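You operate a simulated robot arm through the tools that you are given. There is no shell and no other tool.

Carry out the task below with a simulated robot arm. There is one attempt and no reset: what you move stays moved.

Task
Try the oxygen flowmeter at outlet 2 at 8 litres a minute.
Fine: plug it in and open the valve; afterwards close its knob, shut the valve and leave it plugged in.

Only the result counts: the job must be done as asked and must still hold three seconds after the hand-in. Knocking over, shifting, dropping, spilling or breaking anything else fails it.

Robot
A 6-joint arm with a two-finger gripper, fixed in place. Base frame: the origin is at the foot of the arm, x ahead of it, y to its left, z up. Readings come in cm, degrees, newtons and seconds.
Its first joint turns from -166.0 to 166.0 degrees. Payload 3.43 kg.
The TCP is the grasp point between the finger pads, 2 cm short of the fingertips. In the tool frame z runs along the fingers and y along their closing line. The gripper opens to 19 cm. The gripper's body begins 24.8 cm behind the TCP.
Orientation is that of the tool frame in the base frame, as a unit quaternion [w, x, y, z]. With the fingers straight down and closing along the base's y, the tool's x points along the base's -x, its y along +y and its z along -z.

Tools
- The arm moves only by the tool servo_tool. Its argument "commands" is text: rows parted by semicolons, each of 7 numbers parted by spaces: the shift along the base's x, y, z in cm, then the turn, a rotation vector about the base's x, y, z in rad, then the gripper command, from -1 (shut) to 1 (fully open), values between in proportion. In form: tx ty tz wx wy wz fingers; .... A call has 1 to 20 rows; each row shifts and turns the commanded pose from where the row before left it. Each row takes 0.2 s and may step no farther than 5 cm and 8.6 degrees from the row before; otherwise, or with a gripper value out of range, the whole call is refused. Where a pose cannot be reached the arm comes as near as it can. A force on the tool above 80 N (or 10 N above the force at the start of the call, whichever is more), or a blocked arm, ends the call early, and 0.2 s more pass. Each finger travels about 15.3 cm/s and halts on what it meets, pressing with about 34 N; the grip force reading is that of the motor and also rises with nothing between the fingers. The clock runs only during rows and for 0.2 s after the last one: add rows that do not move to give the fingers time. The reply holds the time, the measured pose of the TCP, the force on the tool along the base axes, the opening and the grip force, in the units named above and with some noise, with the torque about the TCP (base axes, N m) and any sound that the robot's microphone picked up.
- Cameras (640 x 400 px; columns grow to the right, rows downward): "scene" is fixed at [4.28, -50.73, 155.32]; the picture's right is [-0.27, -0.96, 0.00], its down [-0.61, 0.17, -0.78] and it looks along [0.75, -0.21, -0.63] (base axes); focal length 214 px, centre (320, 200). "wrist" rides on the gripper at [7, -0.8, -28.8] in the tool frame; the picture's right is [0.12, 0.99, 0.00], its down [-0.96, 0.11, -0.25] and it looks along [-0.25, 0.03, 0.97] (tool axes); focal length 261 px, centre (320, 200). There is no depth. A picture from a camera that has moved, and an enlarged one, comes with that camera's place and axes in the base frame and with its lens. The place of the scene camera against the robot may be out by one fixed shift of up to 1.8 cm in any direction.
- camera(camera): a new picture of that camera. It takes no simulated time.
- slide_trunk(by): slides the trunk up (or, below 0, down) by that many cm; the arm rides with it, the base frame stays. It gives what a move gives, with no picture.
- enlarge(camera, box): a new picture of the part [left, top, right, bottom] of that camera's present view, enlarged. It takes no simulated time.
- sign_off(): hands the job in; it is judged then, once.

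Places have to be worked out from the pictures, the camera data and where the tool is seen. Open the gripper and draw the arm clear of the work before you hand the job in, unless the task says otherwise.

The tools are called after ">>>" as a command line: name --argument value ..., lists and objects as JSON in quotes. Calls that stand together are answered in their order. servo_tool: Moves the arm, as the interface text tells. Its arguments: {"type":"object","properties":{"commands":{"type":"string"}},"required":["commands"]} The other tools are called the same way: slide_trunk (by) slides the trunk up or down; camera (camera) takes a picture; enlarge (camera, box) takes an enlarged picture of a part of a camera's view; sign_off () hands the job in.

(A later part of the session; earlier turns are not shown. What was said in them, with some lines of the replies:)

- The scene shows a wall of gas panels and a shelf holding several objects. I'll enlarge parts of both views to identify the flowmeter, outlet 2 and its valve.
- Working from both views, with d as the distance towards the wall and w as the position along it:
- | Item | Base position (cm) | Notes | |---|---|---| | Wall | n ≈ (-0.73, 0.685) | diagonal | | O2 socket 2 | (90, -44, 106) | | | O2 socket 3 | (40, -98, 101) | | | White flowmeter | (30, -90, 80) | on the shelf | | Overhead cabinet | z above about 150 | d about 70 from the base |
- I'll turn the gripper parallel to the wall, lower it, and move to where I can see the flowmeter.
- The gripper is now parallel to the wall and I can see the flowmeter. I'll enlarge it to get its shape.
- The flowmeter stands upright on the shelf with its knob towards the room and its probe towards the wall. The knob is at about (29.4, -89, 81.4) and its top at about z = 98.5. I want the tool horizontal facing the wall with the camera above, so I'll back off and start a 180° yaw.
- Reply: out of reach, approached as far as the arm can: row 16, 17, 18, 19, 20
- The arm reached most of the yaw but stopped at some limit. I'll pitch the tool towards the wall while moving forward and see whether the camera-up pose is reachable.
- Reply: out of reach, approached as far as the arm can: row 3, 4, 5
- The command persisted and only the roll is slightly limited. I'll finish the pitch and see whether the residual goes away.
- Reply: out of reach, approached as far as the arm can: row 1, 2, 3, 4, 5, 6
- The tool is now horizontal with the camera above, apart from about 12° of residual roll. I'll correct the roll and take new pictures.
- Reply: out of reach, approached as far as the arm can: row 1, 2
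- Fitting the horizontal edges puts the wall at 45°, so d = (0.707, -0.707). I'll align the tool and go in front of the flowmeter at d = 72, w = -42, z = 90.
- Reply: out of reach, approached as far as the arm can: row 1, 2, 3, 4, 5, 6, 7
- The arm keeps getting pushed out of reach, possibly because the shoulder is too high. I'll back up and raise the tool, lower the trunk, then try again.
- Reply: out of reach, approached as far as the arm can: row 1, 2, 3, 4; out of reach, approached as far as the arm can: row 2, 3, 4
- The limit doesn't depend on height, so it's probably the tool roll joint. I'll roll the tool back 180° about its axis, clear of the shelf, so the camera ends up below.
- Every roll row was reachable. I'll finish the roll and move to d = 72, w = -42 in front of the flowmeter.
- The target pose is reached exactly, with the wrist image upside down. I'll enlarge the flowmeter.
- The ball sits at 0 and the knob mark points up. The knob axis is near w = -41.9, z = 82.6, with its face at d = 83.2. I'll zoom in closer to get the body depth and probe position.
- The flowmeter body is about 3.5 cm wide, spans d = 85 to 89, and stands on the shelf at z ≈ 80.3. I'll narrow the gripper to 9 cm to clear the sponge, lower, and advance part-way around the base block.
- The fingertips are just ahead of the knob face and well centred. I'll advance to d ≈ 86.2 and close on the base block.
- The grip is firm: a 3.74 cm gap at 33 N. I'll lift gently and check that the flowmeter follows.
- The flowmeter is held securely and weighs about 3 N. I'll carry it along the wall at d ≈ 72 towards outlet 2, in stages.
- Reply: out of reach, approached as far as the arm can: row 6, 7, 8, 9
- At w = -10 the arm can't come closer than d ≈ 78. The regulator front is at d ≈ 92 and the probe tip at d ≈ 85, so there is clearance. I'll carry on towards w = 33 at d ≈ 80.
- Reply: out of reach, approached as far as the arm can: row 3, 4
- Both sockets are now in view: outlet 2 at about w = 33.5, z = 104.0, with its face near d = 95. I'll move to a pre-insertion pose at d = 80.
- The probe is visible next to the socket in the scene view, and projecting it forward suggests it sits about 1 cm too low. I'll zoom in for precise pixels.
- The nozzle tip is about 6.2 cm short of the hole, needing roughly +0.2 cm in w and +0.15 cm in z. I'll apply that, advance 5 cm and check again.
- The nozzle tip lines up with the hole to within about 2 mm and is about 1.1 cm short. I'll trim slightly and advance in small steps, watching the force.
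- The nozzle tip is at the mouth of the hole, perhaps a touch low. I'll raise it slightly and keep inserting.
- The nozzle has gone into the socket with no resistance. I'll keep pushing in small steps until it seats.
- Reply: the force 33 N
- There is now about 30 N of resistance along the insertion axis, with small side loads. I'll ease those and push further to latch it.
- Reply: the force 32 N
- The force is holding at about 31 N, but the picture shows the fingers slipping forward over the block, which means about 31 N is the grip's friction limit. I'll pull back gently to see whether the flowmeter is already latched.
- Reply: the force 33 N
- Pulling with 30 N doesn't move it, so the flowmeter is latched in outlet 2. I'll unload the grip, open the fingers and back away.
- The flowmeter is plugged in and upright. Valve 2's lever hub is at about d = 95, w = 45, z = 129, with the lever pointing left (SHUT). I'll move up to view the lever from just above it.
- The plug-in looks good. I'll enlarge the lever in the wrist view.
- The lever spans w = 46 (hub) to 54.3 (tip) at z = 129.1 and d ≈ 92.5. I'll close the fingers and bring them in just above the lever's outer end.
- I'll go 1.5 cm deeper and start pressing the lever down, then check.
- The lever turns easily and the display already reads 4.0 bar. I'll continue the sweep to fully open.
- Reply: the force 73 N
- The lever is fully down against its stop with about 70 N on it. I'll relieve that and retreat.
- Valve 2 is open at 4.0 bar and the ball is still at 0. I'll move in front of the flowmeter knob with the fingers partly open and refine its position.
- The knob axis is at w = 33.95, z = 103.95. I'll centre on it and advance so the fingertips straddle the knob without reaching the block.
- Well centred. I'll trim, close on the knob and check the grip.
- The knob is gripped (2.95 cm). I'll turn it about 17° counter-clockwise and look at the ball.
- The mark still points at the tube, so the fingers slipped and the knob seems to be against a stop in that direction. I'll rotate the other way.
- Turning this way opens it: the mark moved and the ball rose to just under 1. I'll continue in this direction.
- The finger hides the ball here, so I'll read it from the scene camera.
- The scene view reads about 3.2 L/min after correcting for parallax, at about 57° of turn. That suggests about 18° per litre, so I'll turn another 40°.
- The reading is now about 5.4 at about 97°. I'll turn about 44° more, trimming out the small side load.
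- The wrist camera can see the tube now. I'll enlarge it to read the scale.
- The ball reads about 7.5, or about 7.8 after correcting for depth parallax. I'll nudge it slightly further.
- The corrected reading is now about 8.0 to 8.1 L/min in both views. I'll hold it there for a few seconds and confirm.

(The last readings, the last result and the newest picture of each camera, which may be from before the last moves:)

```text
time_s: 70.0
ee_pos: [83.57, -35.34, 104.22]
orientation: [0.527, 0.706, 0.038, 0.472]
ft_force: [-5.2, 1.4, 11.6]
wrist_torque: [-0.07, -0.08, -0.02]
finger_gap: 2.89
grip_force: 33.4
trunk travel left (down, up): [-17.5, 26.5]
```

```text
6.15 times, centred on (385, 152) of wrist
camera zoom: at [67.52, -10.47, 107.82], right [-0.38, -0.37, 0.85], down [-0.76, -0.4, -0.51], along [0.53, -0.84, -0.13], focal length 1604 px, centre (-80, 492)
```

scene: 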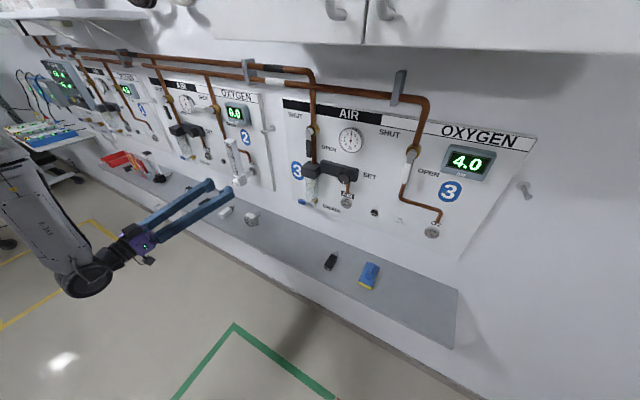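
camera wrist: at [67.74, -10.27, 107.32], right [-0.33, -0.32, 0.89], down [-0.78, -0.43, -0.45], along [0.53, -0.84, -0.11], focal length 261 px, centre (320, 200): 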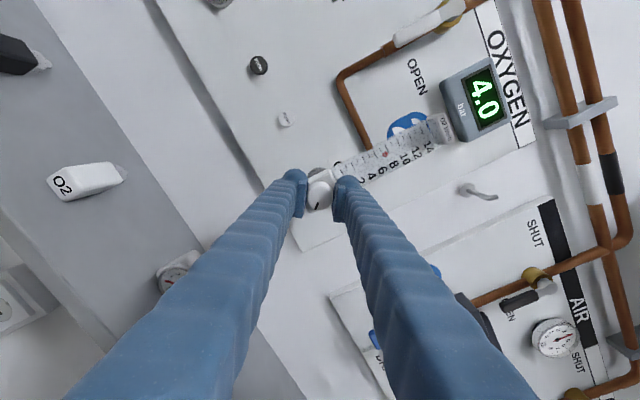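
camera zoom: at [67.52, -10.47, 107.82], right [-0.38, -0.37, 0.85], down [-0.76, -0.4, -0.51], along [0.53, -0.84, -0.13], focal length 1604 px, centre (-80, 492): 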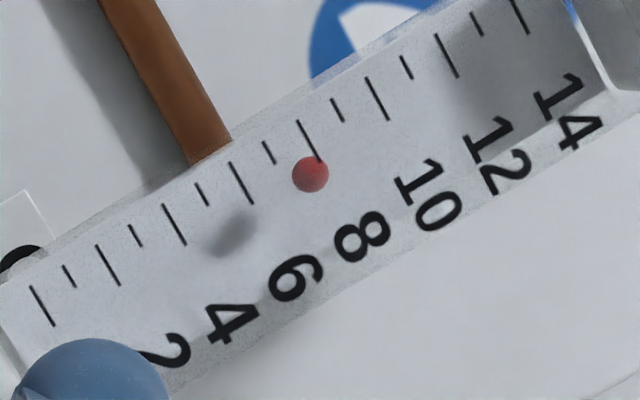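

The flow is steady at about 8 L/min and the hold is done. Now I'll close the knob by turning it back the full amount plus a little extra against its stop.

>>> servo_tool --commands "0 0 0 -0.0919 0.0919 0 -1; 0 0 0 -0.0919 0.0919 0 -1; 0 0 0 -0.0919 0.0919 0 -1; 0 0 0 -0.0919 0.0919 0 -1; 0 0 0 -0.0919 0.0919 0 -1; 0 0 0 -0.0919 0.0919 0 -1; 0 0 0 -0.0919 0.0919 0 -1; 0 0 0 -0.0919 0.0919 0 -1; 0 0 0 -0.0919 0.0919 0 -1; 0 0 0 -0.0919 0.0919 0 -1; 0 0 0 -0.0919 0.0919 0 -1; 0 0 0 -0.0919 0.0919 0 -1; 0 0 0 -0.0919 0.0919 0 -1; 0 0 0 -0.0919 0.0919 0 -1; 0 0 0 -0.0919 0.0919 0 -1; 0 0 0 -0.0919 0.0919 0 -1; 0 0 0 -0.0919 0.0919 0 -1; 0 0 0 -0.0919 0.0919 0 -1; 0 0 0 -0.0919 0.0919 0 -1; 0 0 0 0 0 0 -1"

>>> enlarge --camera "wrist" --box '[250, 130, 390, 290]'

```text
time_s: 74.2
ee_pos: [83.48, -35.29, 103.88]
orientation: [0.619, 0.196, 0.68, -0.342]
ft_force: [-18.0, -2.8, -5.7]
wrist_torque: [0.11, 0.05, -0.17]
finger_gap: 2.88
grip_force: 33.9
trunk travel left (down, up): [-17.5, 26.5]
```

```text
2.50 times, centred on (320, 210) of wrist
camera zoom: at [61.37, -16.61, 97.29], right [0.66, 0.67, -0.34], down [0.06, 0.41, 0.91], along [0.75, -0.62, 0.23], focal length 652 px, centre (320, 175)
```

zoom: 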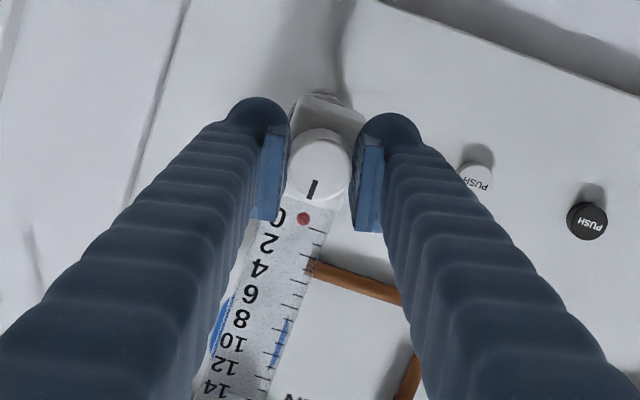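

The ball is back near 0. I'll turn a bit more to press the knob firmly against the stop.

>>> servo_tool --commands "0.07 -0.0 0 -0.0707 0.0707 0 -1; 0 0 0 -0.0707 0.0707 0 -1; 0 0 0 -0.0354 0.0354 0 -1; 0 0 0 0 0 0 -1"

>>> enlarge --camera "wrist" --box '[250, 130, 390, 290]'

>>> enlarge --camera "scene" --box '[215, 130, 265, 190]'

```text
time_s: 75.2
ee_pos: [83.52, -35.32, 104.19]
orientation: [0.573, 0.108, 0.698, -0.416]
ft_force: [-14.3, -0.5, 1.1]
wrist_torque: [0.04, -0.23, -0.03]
finger_gap: 2.93
grip_force: 34.3
trunk travel left (down, up): [-17.5, 26.5]
```

```text
2.50 times, centred on (320, 210) of wrist
camera zoom: at [60.37, -17.73, 98.29], right [0.58, 0.59, -0.56], down [0.2, 0.56, 0.8], along [0.79, -0.58, 0.21], focal length 652 px, centre (320, 175)
```

zoom: 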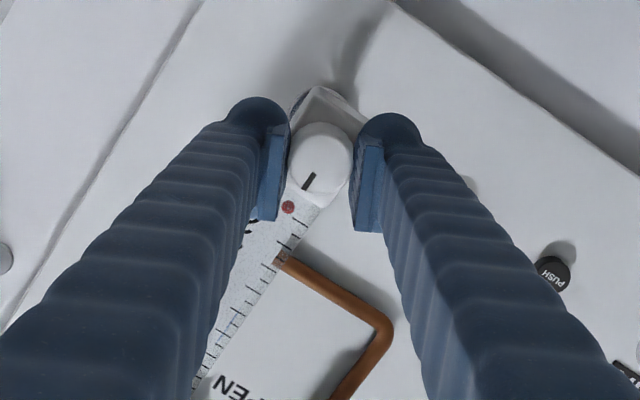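

```text
6.67 times, centred on (240, 160) of scene
camera zoom: at [4.28, -50.73, 155.32], right [-0.27, -0.96, 0.0], down [-0.61, 0.17, -0.78], along [0.75, -0.21, -0.63], focal length 1430 px, centre (853, 467)
```

zoom: 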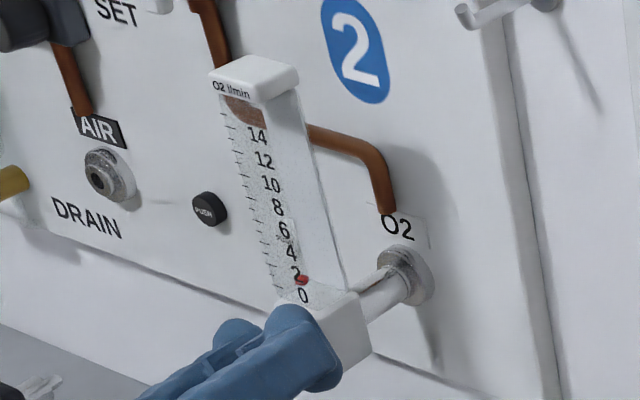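

The mark is back in line with the tube and the ball is at 0, so the knob is closed. I'll release, back straight away, and roll the tool level.

>>> servo_tool --commands "0.1 0 0 0 0 0 -0.8; 0 0 0 0 0 0 -0.5; 0 0 0 0 0 0 -0.3; 0 0 0 0 0 0 -0.3; -1.5 1.5 0 0 0 0 -0.3; -2 2 0 0 0 0 -0.3; -2 2 0 0 0 0 -0.3; -1.5 1.5 0 0.0833 -0.0833 0 -0.3; 0 0 0 0.0833 -0.0833 0 -0.3; 0 0 0 0.0833 -0.0833 0 -0.3; 0 0 0 0.0833 -0.0833 0 -0.3; 0 0 0 0 0 0 -0.3"

>>> enlarge --camera "wrist" --box '[250, 120, 390, 290]'

>>> enlarge --camera "scene" --box '[180, 70, 290, 190]'

```text
time_s: 77.8
ee_pos: [76.75, -28.29, 103.95]
orientation: [0.654, 0.268, 0.654, -0.27]
ft_force: [0.2, 0.7, 0.1]
wrist_torque: [0.02, 0.01, -0.01]
finger_gap: 6.66
grip_force: 0.1
trunk travel left (down, up): [-17.5, 26.5]
```

```text
2.35 times, centred on (320, 205) of wrist
camera zoom: at [55.71, -8.51, 96.92], right [0.7, 0.7, -0.12], down [-0.09, 0.26, 0.96], along [0.71, -0.66, 0.25], focal length 613 px, centre (320, 188)
```

zoom: 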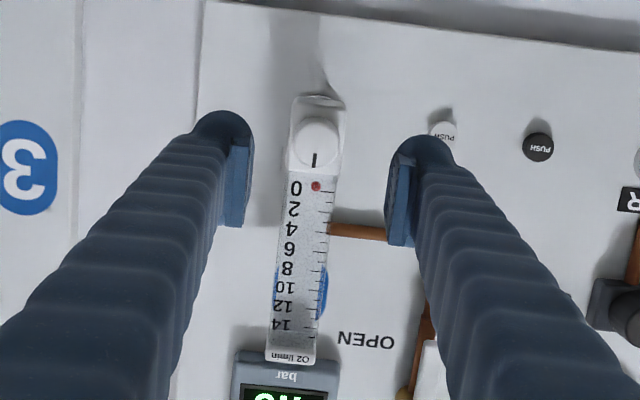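

```text
3.33 times, centred on (235, 130) of scene
camera zoom: at [4.28, -50.73, 155.32], right [-0.27, -0.96, 0.0], down [-0.61, 0.17, -0.78], along [0.75, -0.21, -0.63], focal length 715 px, centre (603, 433)
```

zoom: 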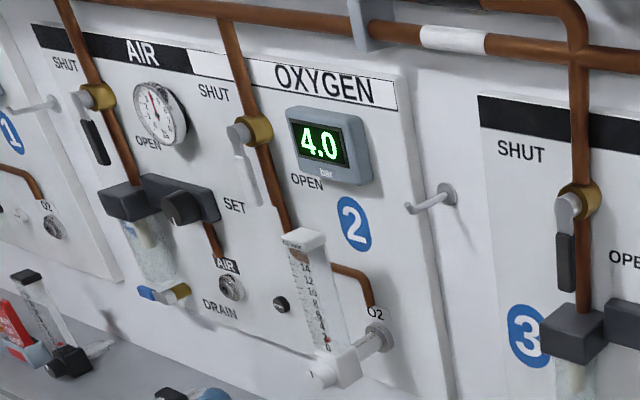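

The knob is closed with the ball at 0, and the flowmeter is still plugged in. To shut the valve, I'll close the fingers and approach the lowered lever from its right side.

>>> servo_tool --commands "1.66 0.62 3.62 0 0 0 -1; 1.66 0.62 3.62 0 0 0 -1; 1.66 0.62 3.62 0 0 0 -1; 1.66 0.62 3.62 0 0 0 -1; 1.66 0.62 3.62 0 0 0 -1; 0 0 0 0 0 0 -1; 2 -2 0 0 0 0 -1; 2 -2 0 0 0 0 -1; 2 -2 0 0 0 0 -1; 0 0 0 0 0 0 -1"

>>> camera --camera "wrist"

>>> enlarge --camera "scene" --box '[180, 70, 290, 190]'

```text
time_s: 80.0
ee_pos: [91.23, -31.27, 122.17]
orientation: [0.654, 0.268, 0.654, -0.27]
ft_force: [-0.9, -0.3, -0.8]
wrist_torque: [0.0, 0.0, 0.04]
finger_gap: 0.0
grip_force: 33.9
trunk travel left (down, up): [-17.5, 26.5]
```

```text
taken
camera wrist: at [70.15, -11.41, 115.16], right [0.7, 0.7, -0.12], down [-0.09, 0.26, 0.96], along [0.71, -0.66, 0.25], focal length 261 px, centre (320, 200)
```

wrist: 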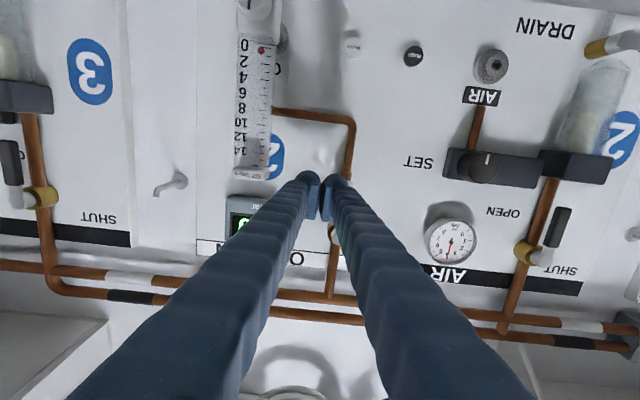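

```text
3.33 times, centred on (235, 130) of scene
camera zoom: at [4.28, -50.73, 155.32], right [-0.27, -0.96, 0.0], down [-0.61, 0.17, -0.78], along [0.75, -0.21, -0.63], focal length 715 px, centre (603, 433)
```

zoom: 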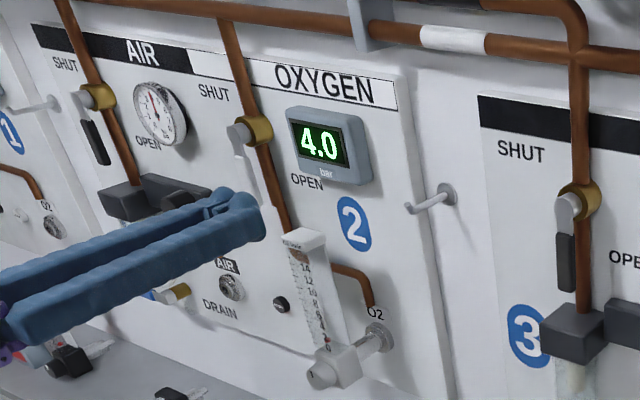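

The fingers are just to the right of the lever, with the flowmeter about 5 cm clear. I'll advance to lever depth.

>>> servo_tool --commands "1.2 -1.55 0.3 0 0 0 -1; 1.34 -1.34 0 0 0 0 -1; 1.34 -1.34 0 0 0 0 -1; 0 0 0 0 0 0 -1"

>>> enlarge --camera "scene" --box '[190, 80, 270, 160]'

>>> camera --camera "wrist"

```text
time_s: 80.8
ee_pos: [93.88, -34.18, 122.42]
orientation: [0.653, 0.266, 0.656, -0.269]
ft_force: [-58.3, 40.5, 10.7]
wrist_torque: [0.59, -0.9, 2.01]
finger_gap: 0.01
grip_force: 34.5
trunk travel left (down, up): [-17.5, 26.5]
stopped in row 4: the force on the tool passed its limit at 111 N (the readings are from after the stop); the commanded pose is now the measured one
```

```text
5.00 times, centred on (230, 120) of scene
camera zoom: at [4.28, -50.73, 155.32], right [-0.27, -0.96, 0.0], down [-0.61, 0.17, -0.78], along [0.75, -0.21, -0.63], focal length 1072 px, centre (770, 600)
```

zoom: 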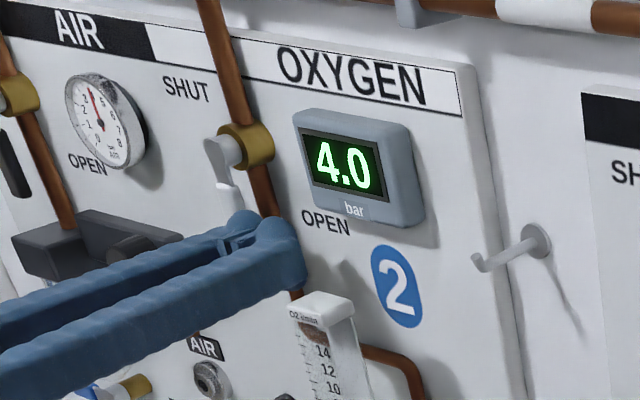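

```text
taken
camera wrist: at [72.83, -14.52, 115.54], right [0.7, 0.71, -0.12], down [-0.09, 0.26, 0.96], along [0.71, -0.66, 0.24], focal length 261 px, centre (320, 200)
```

wrist: 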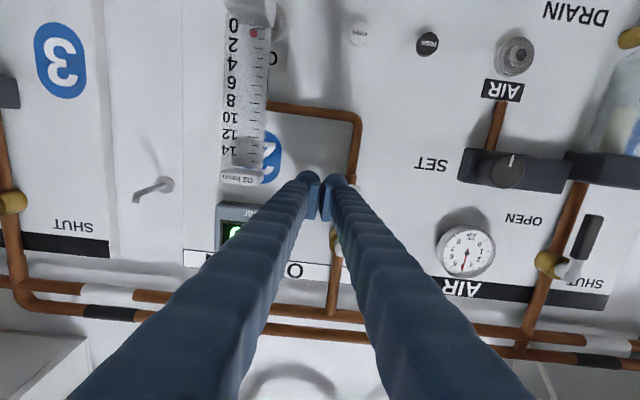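

The move stopped with about 70 N along d at tip depth ≈ 92.5, so a finger probably met the lever's front face. I'll back off a little and zoom in.

>>> servo_tool --commands "-0.8 0.8 0 0 0 0 -1; -0.7 0.7 0 0 0 0 -1; 0 0 0 0 0 0 -1"

>>> enlarge --camera "wrist" --box '[270, 150, 390, 270]'

>>> enlarge --camera "scene" --box '[200, 90, 260, 190]'

```text
time_s: 81.6
ee_pos: [93.05, -33.24, 121.77]
orientation: [0.651, 0.266, 0.658, -0.269]
ft_force: [0.1, 0.6, 0.5]
wrist_torque: [0.01, 0.04, 0.0]
finger_gap: 0.0
grip_force: 33.5
trunk travel left (down, up): [-17.5, 26.5]
```

```text
3.33 times, centred on (330, 210) of wrist
camera zoom: at [71.97, -13.59, 115.01], right [0.7, 0.71, -0.13], down [-0.08, 0.26, 0.96], along [0.71, -0.66, 0.24], focal length 869 px, centre (287, 167)
```

zoom: 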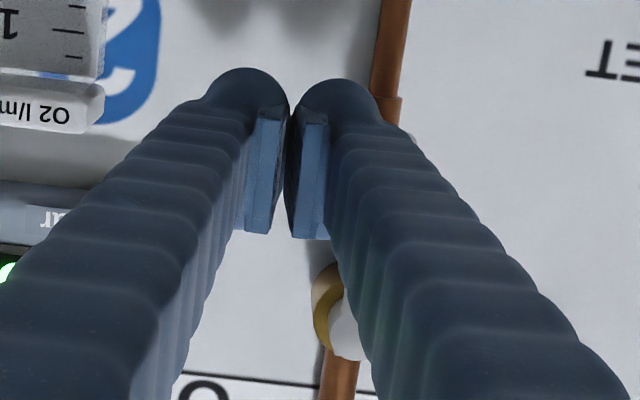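

```text
4.00 times, centred on (230, 140) of scene
camera zoom: at [4.28, -50.73, 155.32], right [-0.27, -0.96, 0.0], down [-0.61, 0.17, -0.78], along [0.75, -0.21, -0.63], focal length 858 px, centre (680, 440)
```

zoom: 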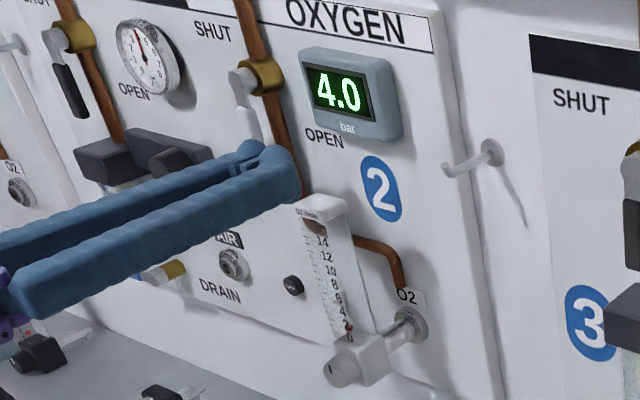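

The zoom shows each closed finger is about 3 cm thick, so the left one touched the lever face. I'll shift 1.1 cm further right and advance again.

>>> servo_tool --commands "-0.78 -0.78 -0.1 0 0 0 -1; 0 0 0 0 0 0 -1; 0.95 -0.95 0 0 0 0 -1; 0.95 -0.95 0 0 0 0 -1; 0 0 0 0 0 0 -1"

>>> enlarge --camera "scene" --box '[200, 90, 260, 190]'

>>> enlarge --camera "wrist" --box '[270, 130, 390, 270]'

```text
time_s: 82.8
ee_pos: [94.21, -35.93, 121.71]
orientation: [0.651, 0.266, 0.658, -0.269]
ft_force: [-0.3, 0.0, -0.1]
wrist_torque: [-0.03, -0.03, 0.02]
finger_gap: 0.0
grip_force: 34.2
trunk travel left (down, up): [-17.5, 26.5]
```

```text
4.00 times, centred on (230, 140) of scene
camera zoom: at [4.28, -50.73, 155.32], right [-0.27, -0.96, 0.0], down [-0.61, 0.17, -0.78], along [0.75, -0.21, -0.63], focal length 858 px, centre (680, 440)
```

zoom: 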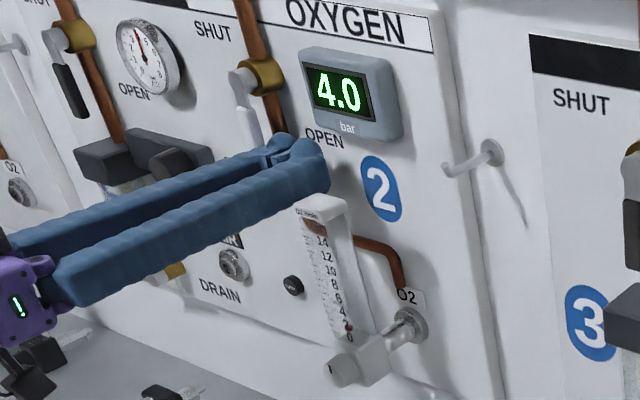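

```text
2.86 times, centred on (330, 200) of wrist
camera zoom: at [73.15, -16.21, 115.0], right [0.7, 0.71, -0.13], down [-0.09, 0.25, 0.96], along [0.71, -0.66, 0.24], focal length 745 px, centre (291, 200)
```

zoom: 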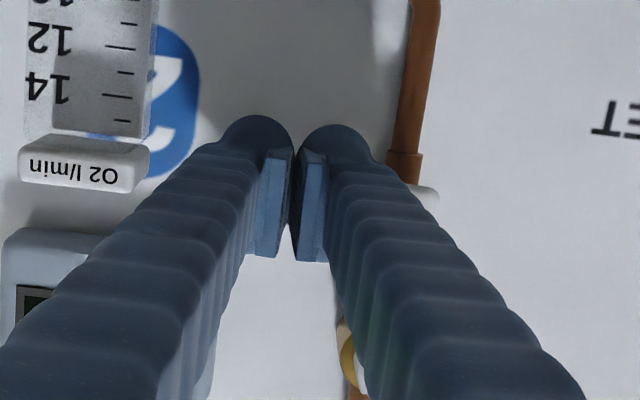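

No contact now. I'll sweep the lever to the left and up, checking half-way.

>>> servo_tool --commands "0.74 0.74 -0.15 0 0 0 -1; 0.74 0.74 -0.15 0 0 0 -1; 1.2 1.2 -0.2 0 0 0 -1; 1.23 1.23 0.44 0 0 0 -1; 0 0 0 0 0 0 -1"

>>> enlarge --camera "scene" --box '[180, 80, 260, 180]'

>>> enlarge --camera "wrist" --box '[250, 120, 410, 290]'

```text
time_s: 84.0
ee_pos: [98.29, -31.96, 121.74]
orientation: [0.651, 0.266, 0.658, -0.269]
ft_force: [1.7, -0.7, -0.1]
wrist_torque: [0.0, -0.04, -0.01]
finger_gap: 0.04
grip_force: 34.3
trunk travel left (down, up): [-17.5, 26.5]
```

```text
4.00 times, centred on (220, 130) of scene
camera zoom: at [4.28, -50.73, 155.32], right [-0.27, -0.96, 0.0], down [-0.61, 0.17, -0.78], along [0.75, -0.21, -0.63], focal length 858 px, centre (720, 480)
```

zoom: 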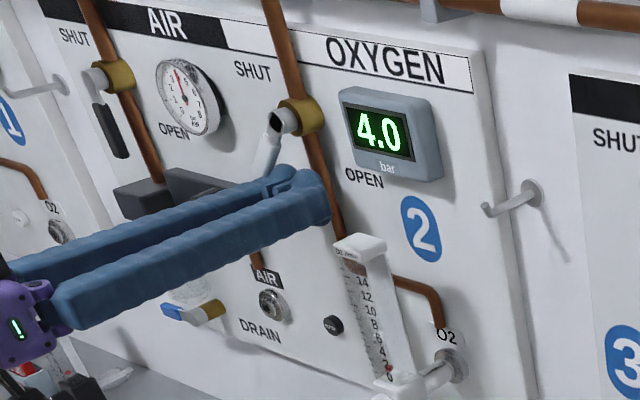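

```text
2.35 times, centred on (330, 205) of wrist
camera zoom: at [77.1, -12.33, 114.91], right [0.7, 0.71, -0.13], down [-0.09, 0.26, 0.96], along [0.71, -0.66, 0.24], focal length 613 px, centre (296, 188)
```

zoom: 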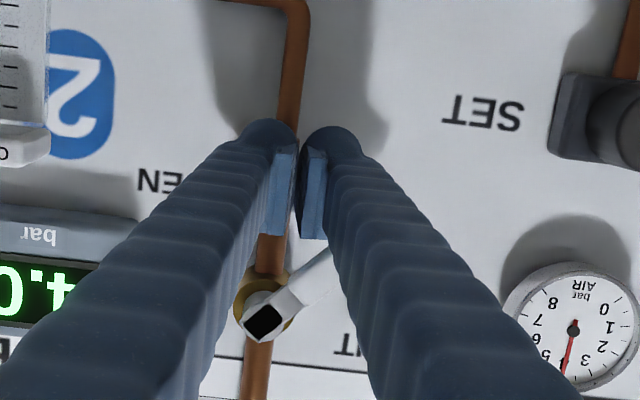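

The lever is swinging up. I'll complete the sweep.

>>> servo_tool --commands "1.16 1.16 0.98 0 0 0 -1; 1.13 1.13 1.46 0 0 0 -1; 0.7 0.7 1.7 0 0 0 -1; 0.2 0.2 0.6 0 0 0 -1; 0 0 0 0 0 0 -1"

>>> enlarge --camera "scene" --box '[180, 80, 260, 180]'

>>> enlarge --camera "wrist" --box '[250, 120, 410, 290]'

```text
time_s: 85.2
ee_pos: [101.56, -29.02, 125.87]
orientation: [0.648, 0.267, 0.66, -0.269]
ft_force: [-3.4, -4.2, -23.6]
wrist_torque: [0.31, -0.19, -0.04]
finger_gap: 0.6
grip_force: 34.7
trunk travel left (down, up): [-17.5, 26.5]
```

```text
4.00 times, centred on (220, 130) of scene
camera zoom: at [4.28, -50.73, 155.32], right [-0.27, -0.96, 0.0], down [-0.61, 0.17, -0.78], along [0.75, -0.21, -0.63], focal length 858 px, centre (720, 480)
```

zoom: 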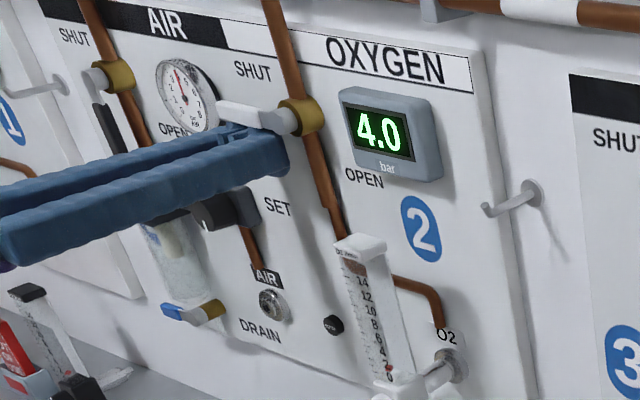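

```text
2.35 times, centred on (330, 205) of wrist
camera zoom: at [80.31, -9.26, 119.28], right [0.69, 0.71, -0.13], down [-0.08, 0.25, 0.96], along [0.71, -0.66, 0.23], focal length 613 px, centre (296, 188)
```

zoom: 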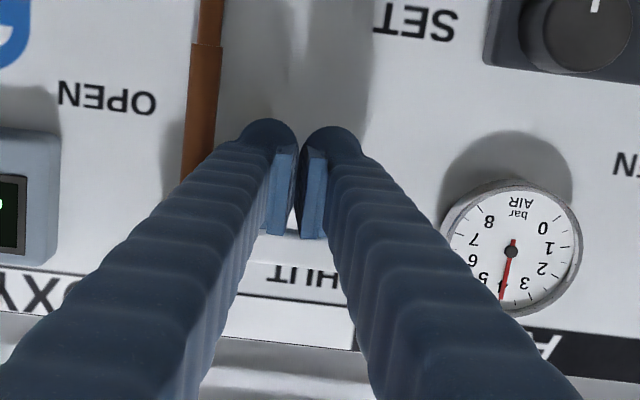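

The lever is back up against something (24 N). I'll push slightly more to confirm it's at the stop, then compare its angle with the original.

>>> servo_tool --commands "0 0 0.4 0 0 0 -1; 0 0 0 0 0 0 -1"

>>> enlarge --camera "scene" --box '[190, 80, 250, 130]'

```text
time_s: 85.8
ee_pos: [101.65, -29.05, 125.88]
orientation: [0.647, 0.267, 0.661, -0.268]
ft_force: [-1.4, -7.4, -47.9]
wrist_torque: [0.63, -0.35, 0.07]
finger_gap: 0.01
grip_force: 34.4
trunk travel left (down, up): [-17.5, 26.5]
```

```text
8.00 times, centred on (220, 105) of scene
camera zoom: at [4.28, -50.73, 155.32], right [-0.27, -0.96, 0.0], down [-0.61, 0.17, -0.78], along [0.75, -0.21, -0.63], focal length 1716 px, centre (1120, 960)
```

zoom: 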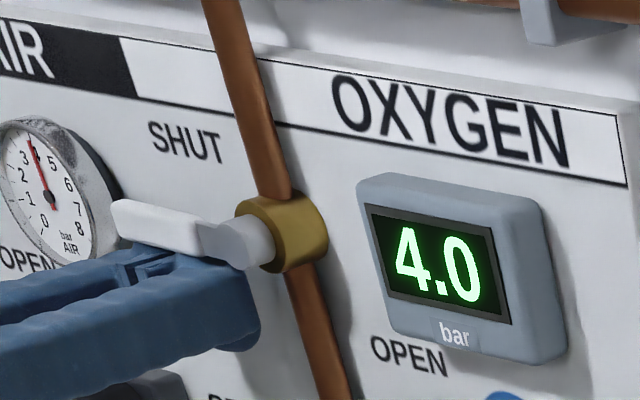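

The lever is at its hard stop in its original SHUT position. The display still reads 4.0, which is probably pressure trapped behind the closed knob. I'll drop off the lever and retreat.

>>> servo_tool --commands "0 0 -0.8 0 0 0 -1; 0 0 -0.7 0 0 0 -1; -2 2 0 0 0 0 -1; -3 3 0 0 0 0 -1; -3 3 0 0 0 0 -1; -3 3 0 0 0 0 -1; 0 0 0 0 0 0 -1; 0 0 0 0 0 0 -0.3; 0 0 0 0 0 0 -0.3"

>>> camera --camera "wrist"

>>> camera --camera "scene"

>>> enlarge --camera "scene" --box '[180, 70, 290, 190]'

```text
time_s: 87.8
ee_pos: [90.29, -17.75, 125.17]
orientation: [0.651, 0.267, 0.658, -0.269]
ft_force: [-0.9, 1.0, 0.0]
wrist_torque: [0.0, -0.01, 0.0]
finger_gap: 6.63
grip_force: 0.0
trunk travel left (down, up): [-17.5, 26.5]
```

```text
taken
camera wrist: at [69.13, 1.82, 118.48], right [0.7, 0.71, -0.13], down [-0.09, 0.26, 0.96], along [0.71, -0.66, 0.24], focal length 261 px, centre (320, 200)
```

wrist: 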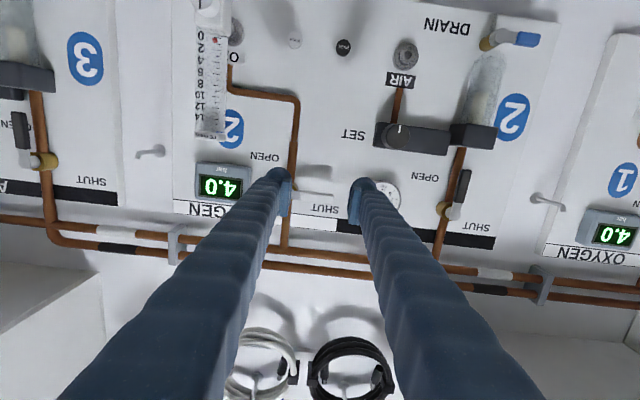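

```text
taken
```

scene: 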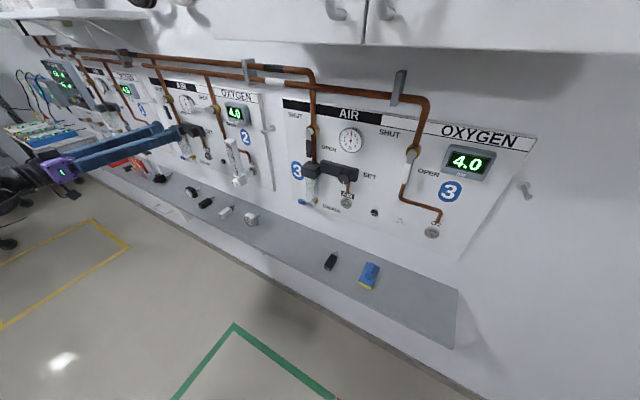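

```text
3.33 times, centred on (235, 130) of scene
camera zoom: at [4.28, -50.73, 155.32], right [-0.27, -0.96, 0.0], down [-0.61, 0.17, -0.78], along [0.75, -0.21, -0.63], focal length 715 px, centre (603, 433)
```

zoom: 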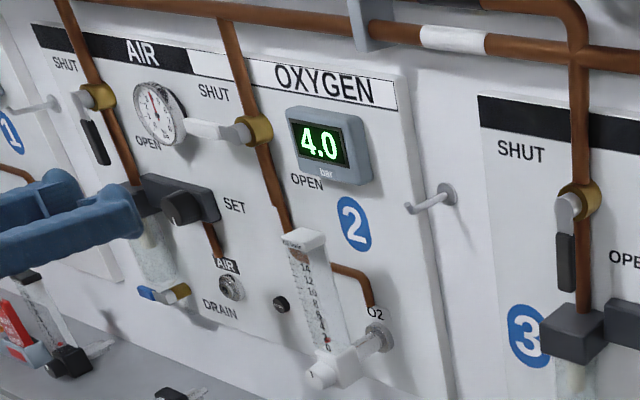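

Everything looks right: the lever is shut and the flowmeter is plugged in. I'll do a final close-up of the knob, ball and lever, and back off a little more.

>>> servo_tool --commands "-1.5 1.5 0 0 0 0 0; -1.5 1.5 0 0 0 0 0; 0 0 0 0 0 0 0"

>>> enlarge --camera "wrist" --box '[170, 0, 360, 230]'

>>> enlarge --camera "scene" --box '[215, 130, 265, 195]'

```text
time_s: 88.6
ee_pos: [87.31, -14.63, 125.32]
orientation: [0.651, 0.266, 0.658, -0.269]
ft_force: [-0.9, 1.0, -0.6]
wrist_torque: [0.01, -0.01, -0.05]
finger_gap: 9.51
grip_force: 0.0
trunk travel left (down, up): [-17.5, 26.5]
```

```text
1.74 times, centred on (265, 115) of wrist
camera zoom: at [66.1, 5.01, 118.52], right [0.7, 0.71, -0.13], down [-0.09, 0.26, 0.96], along [0.71, -0.66, 0.24], focal length 453 px, centre (416, 348)
```

zoom: 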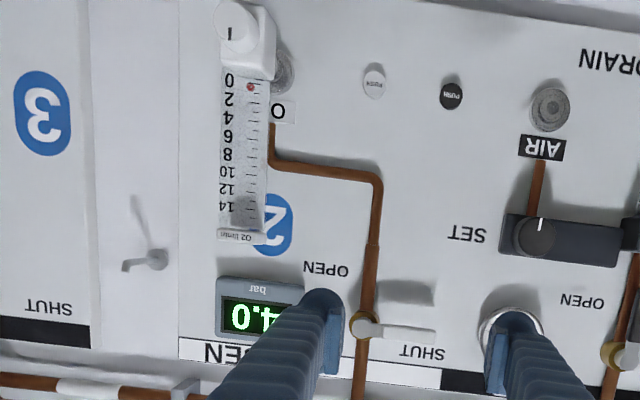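

```text
6.15 times, centred on (240, 162) of scene
camera zoom: at [4.28, -50.73, 155.32], right [-0.27, -0.96, 0.0], down [-0.61, 0.17, -0.78], along [0.75, -0.21, -0.63], focal length 1320 px, centre (812, 431)
```

zoom: 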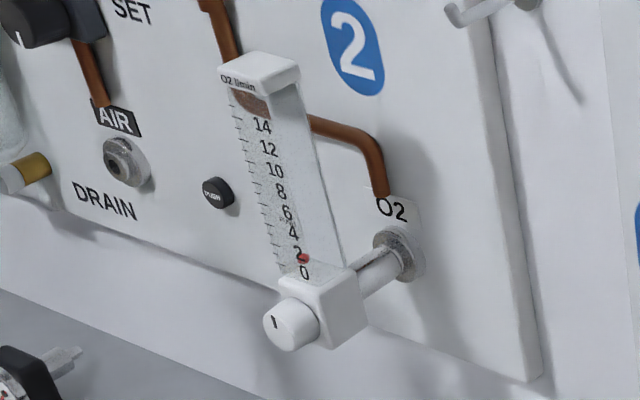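

The lever is horizontal at SHUT, the knob mark is up with the ball at 0, and the flowmeter is still plugged into outlet 2. The gripper is open and clear of the work, so I'm handing the job in.

>>> sign_off

```text
The job is handed in.
```

I ran the oxygen flowmeter at outlet 2 at about 8 L/min for roughly 4–5 seconds, then closed everything down as asked. I've handed the job in but haven't had a verdict on it.

- **Plugged in:** the flowmeter is latched in the O2 socket of outlet 2. It held against about 30 N of pull, and I left it plugged in.
- **Flow test:** with the valve open the outlet 2 display read 4.0 bar. I set the knob by reading the ball on the scale. The readings, corrected for viewing angle, ran from about 7.8 to 8.2, so treat 8 as within about 0.2.
- **Closed down:** the knob is back at its stop with the ball at 0. The valve lever is at its hard stop in the SHUT position.
- **Display still at 4.0 bar:** outlet 2 has not dropped back to the 0.0 it showed at the start. The likely reason is pressure trapped between the shut valve and the closed knob.
- **Contact during the job:** while lining up to shut the valve, the fingers pressed on the lever's front face and the arm stopped itself at 111 N. The lever moved freely afterwards, and I saw nothing else displaced.
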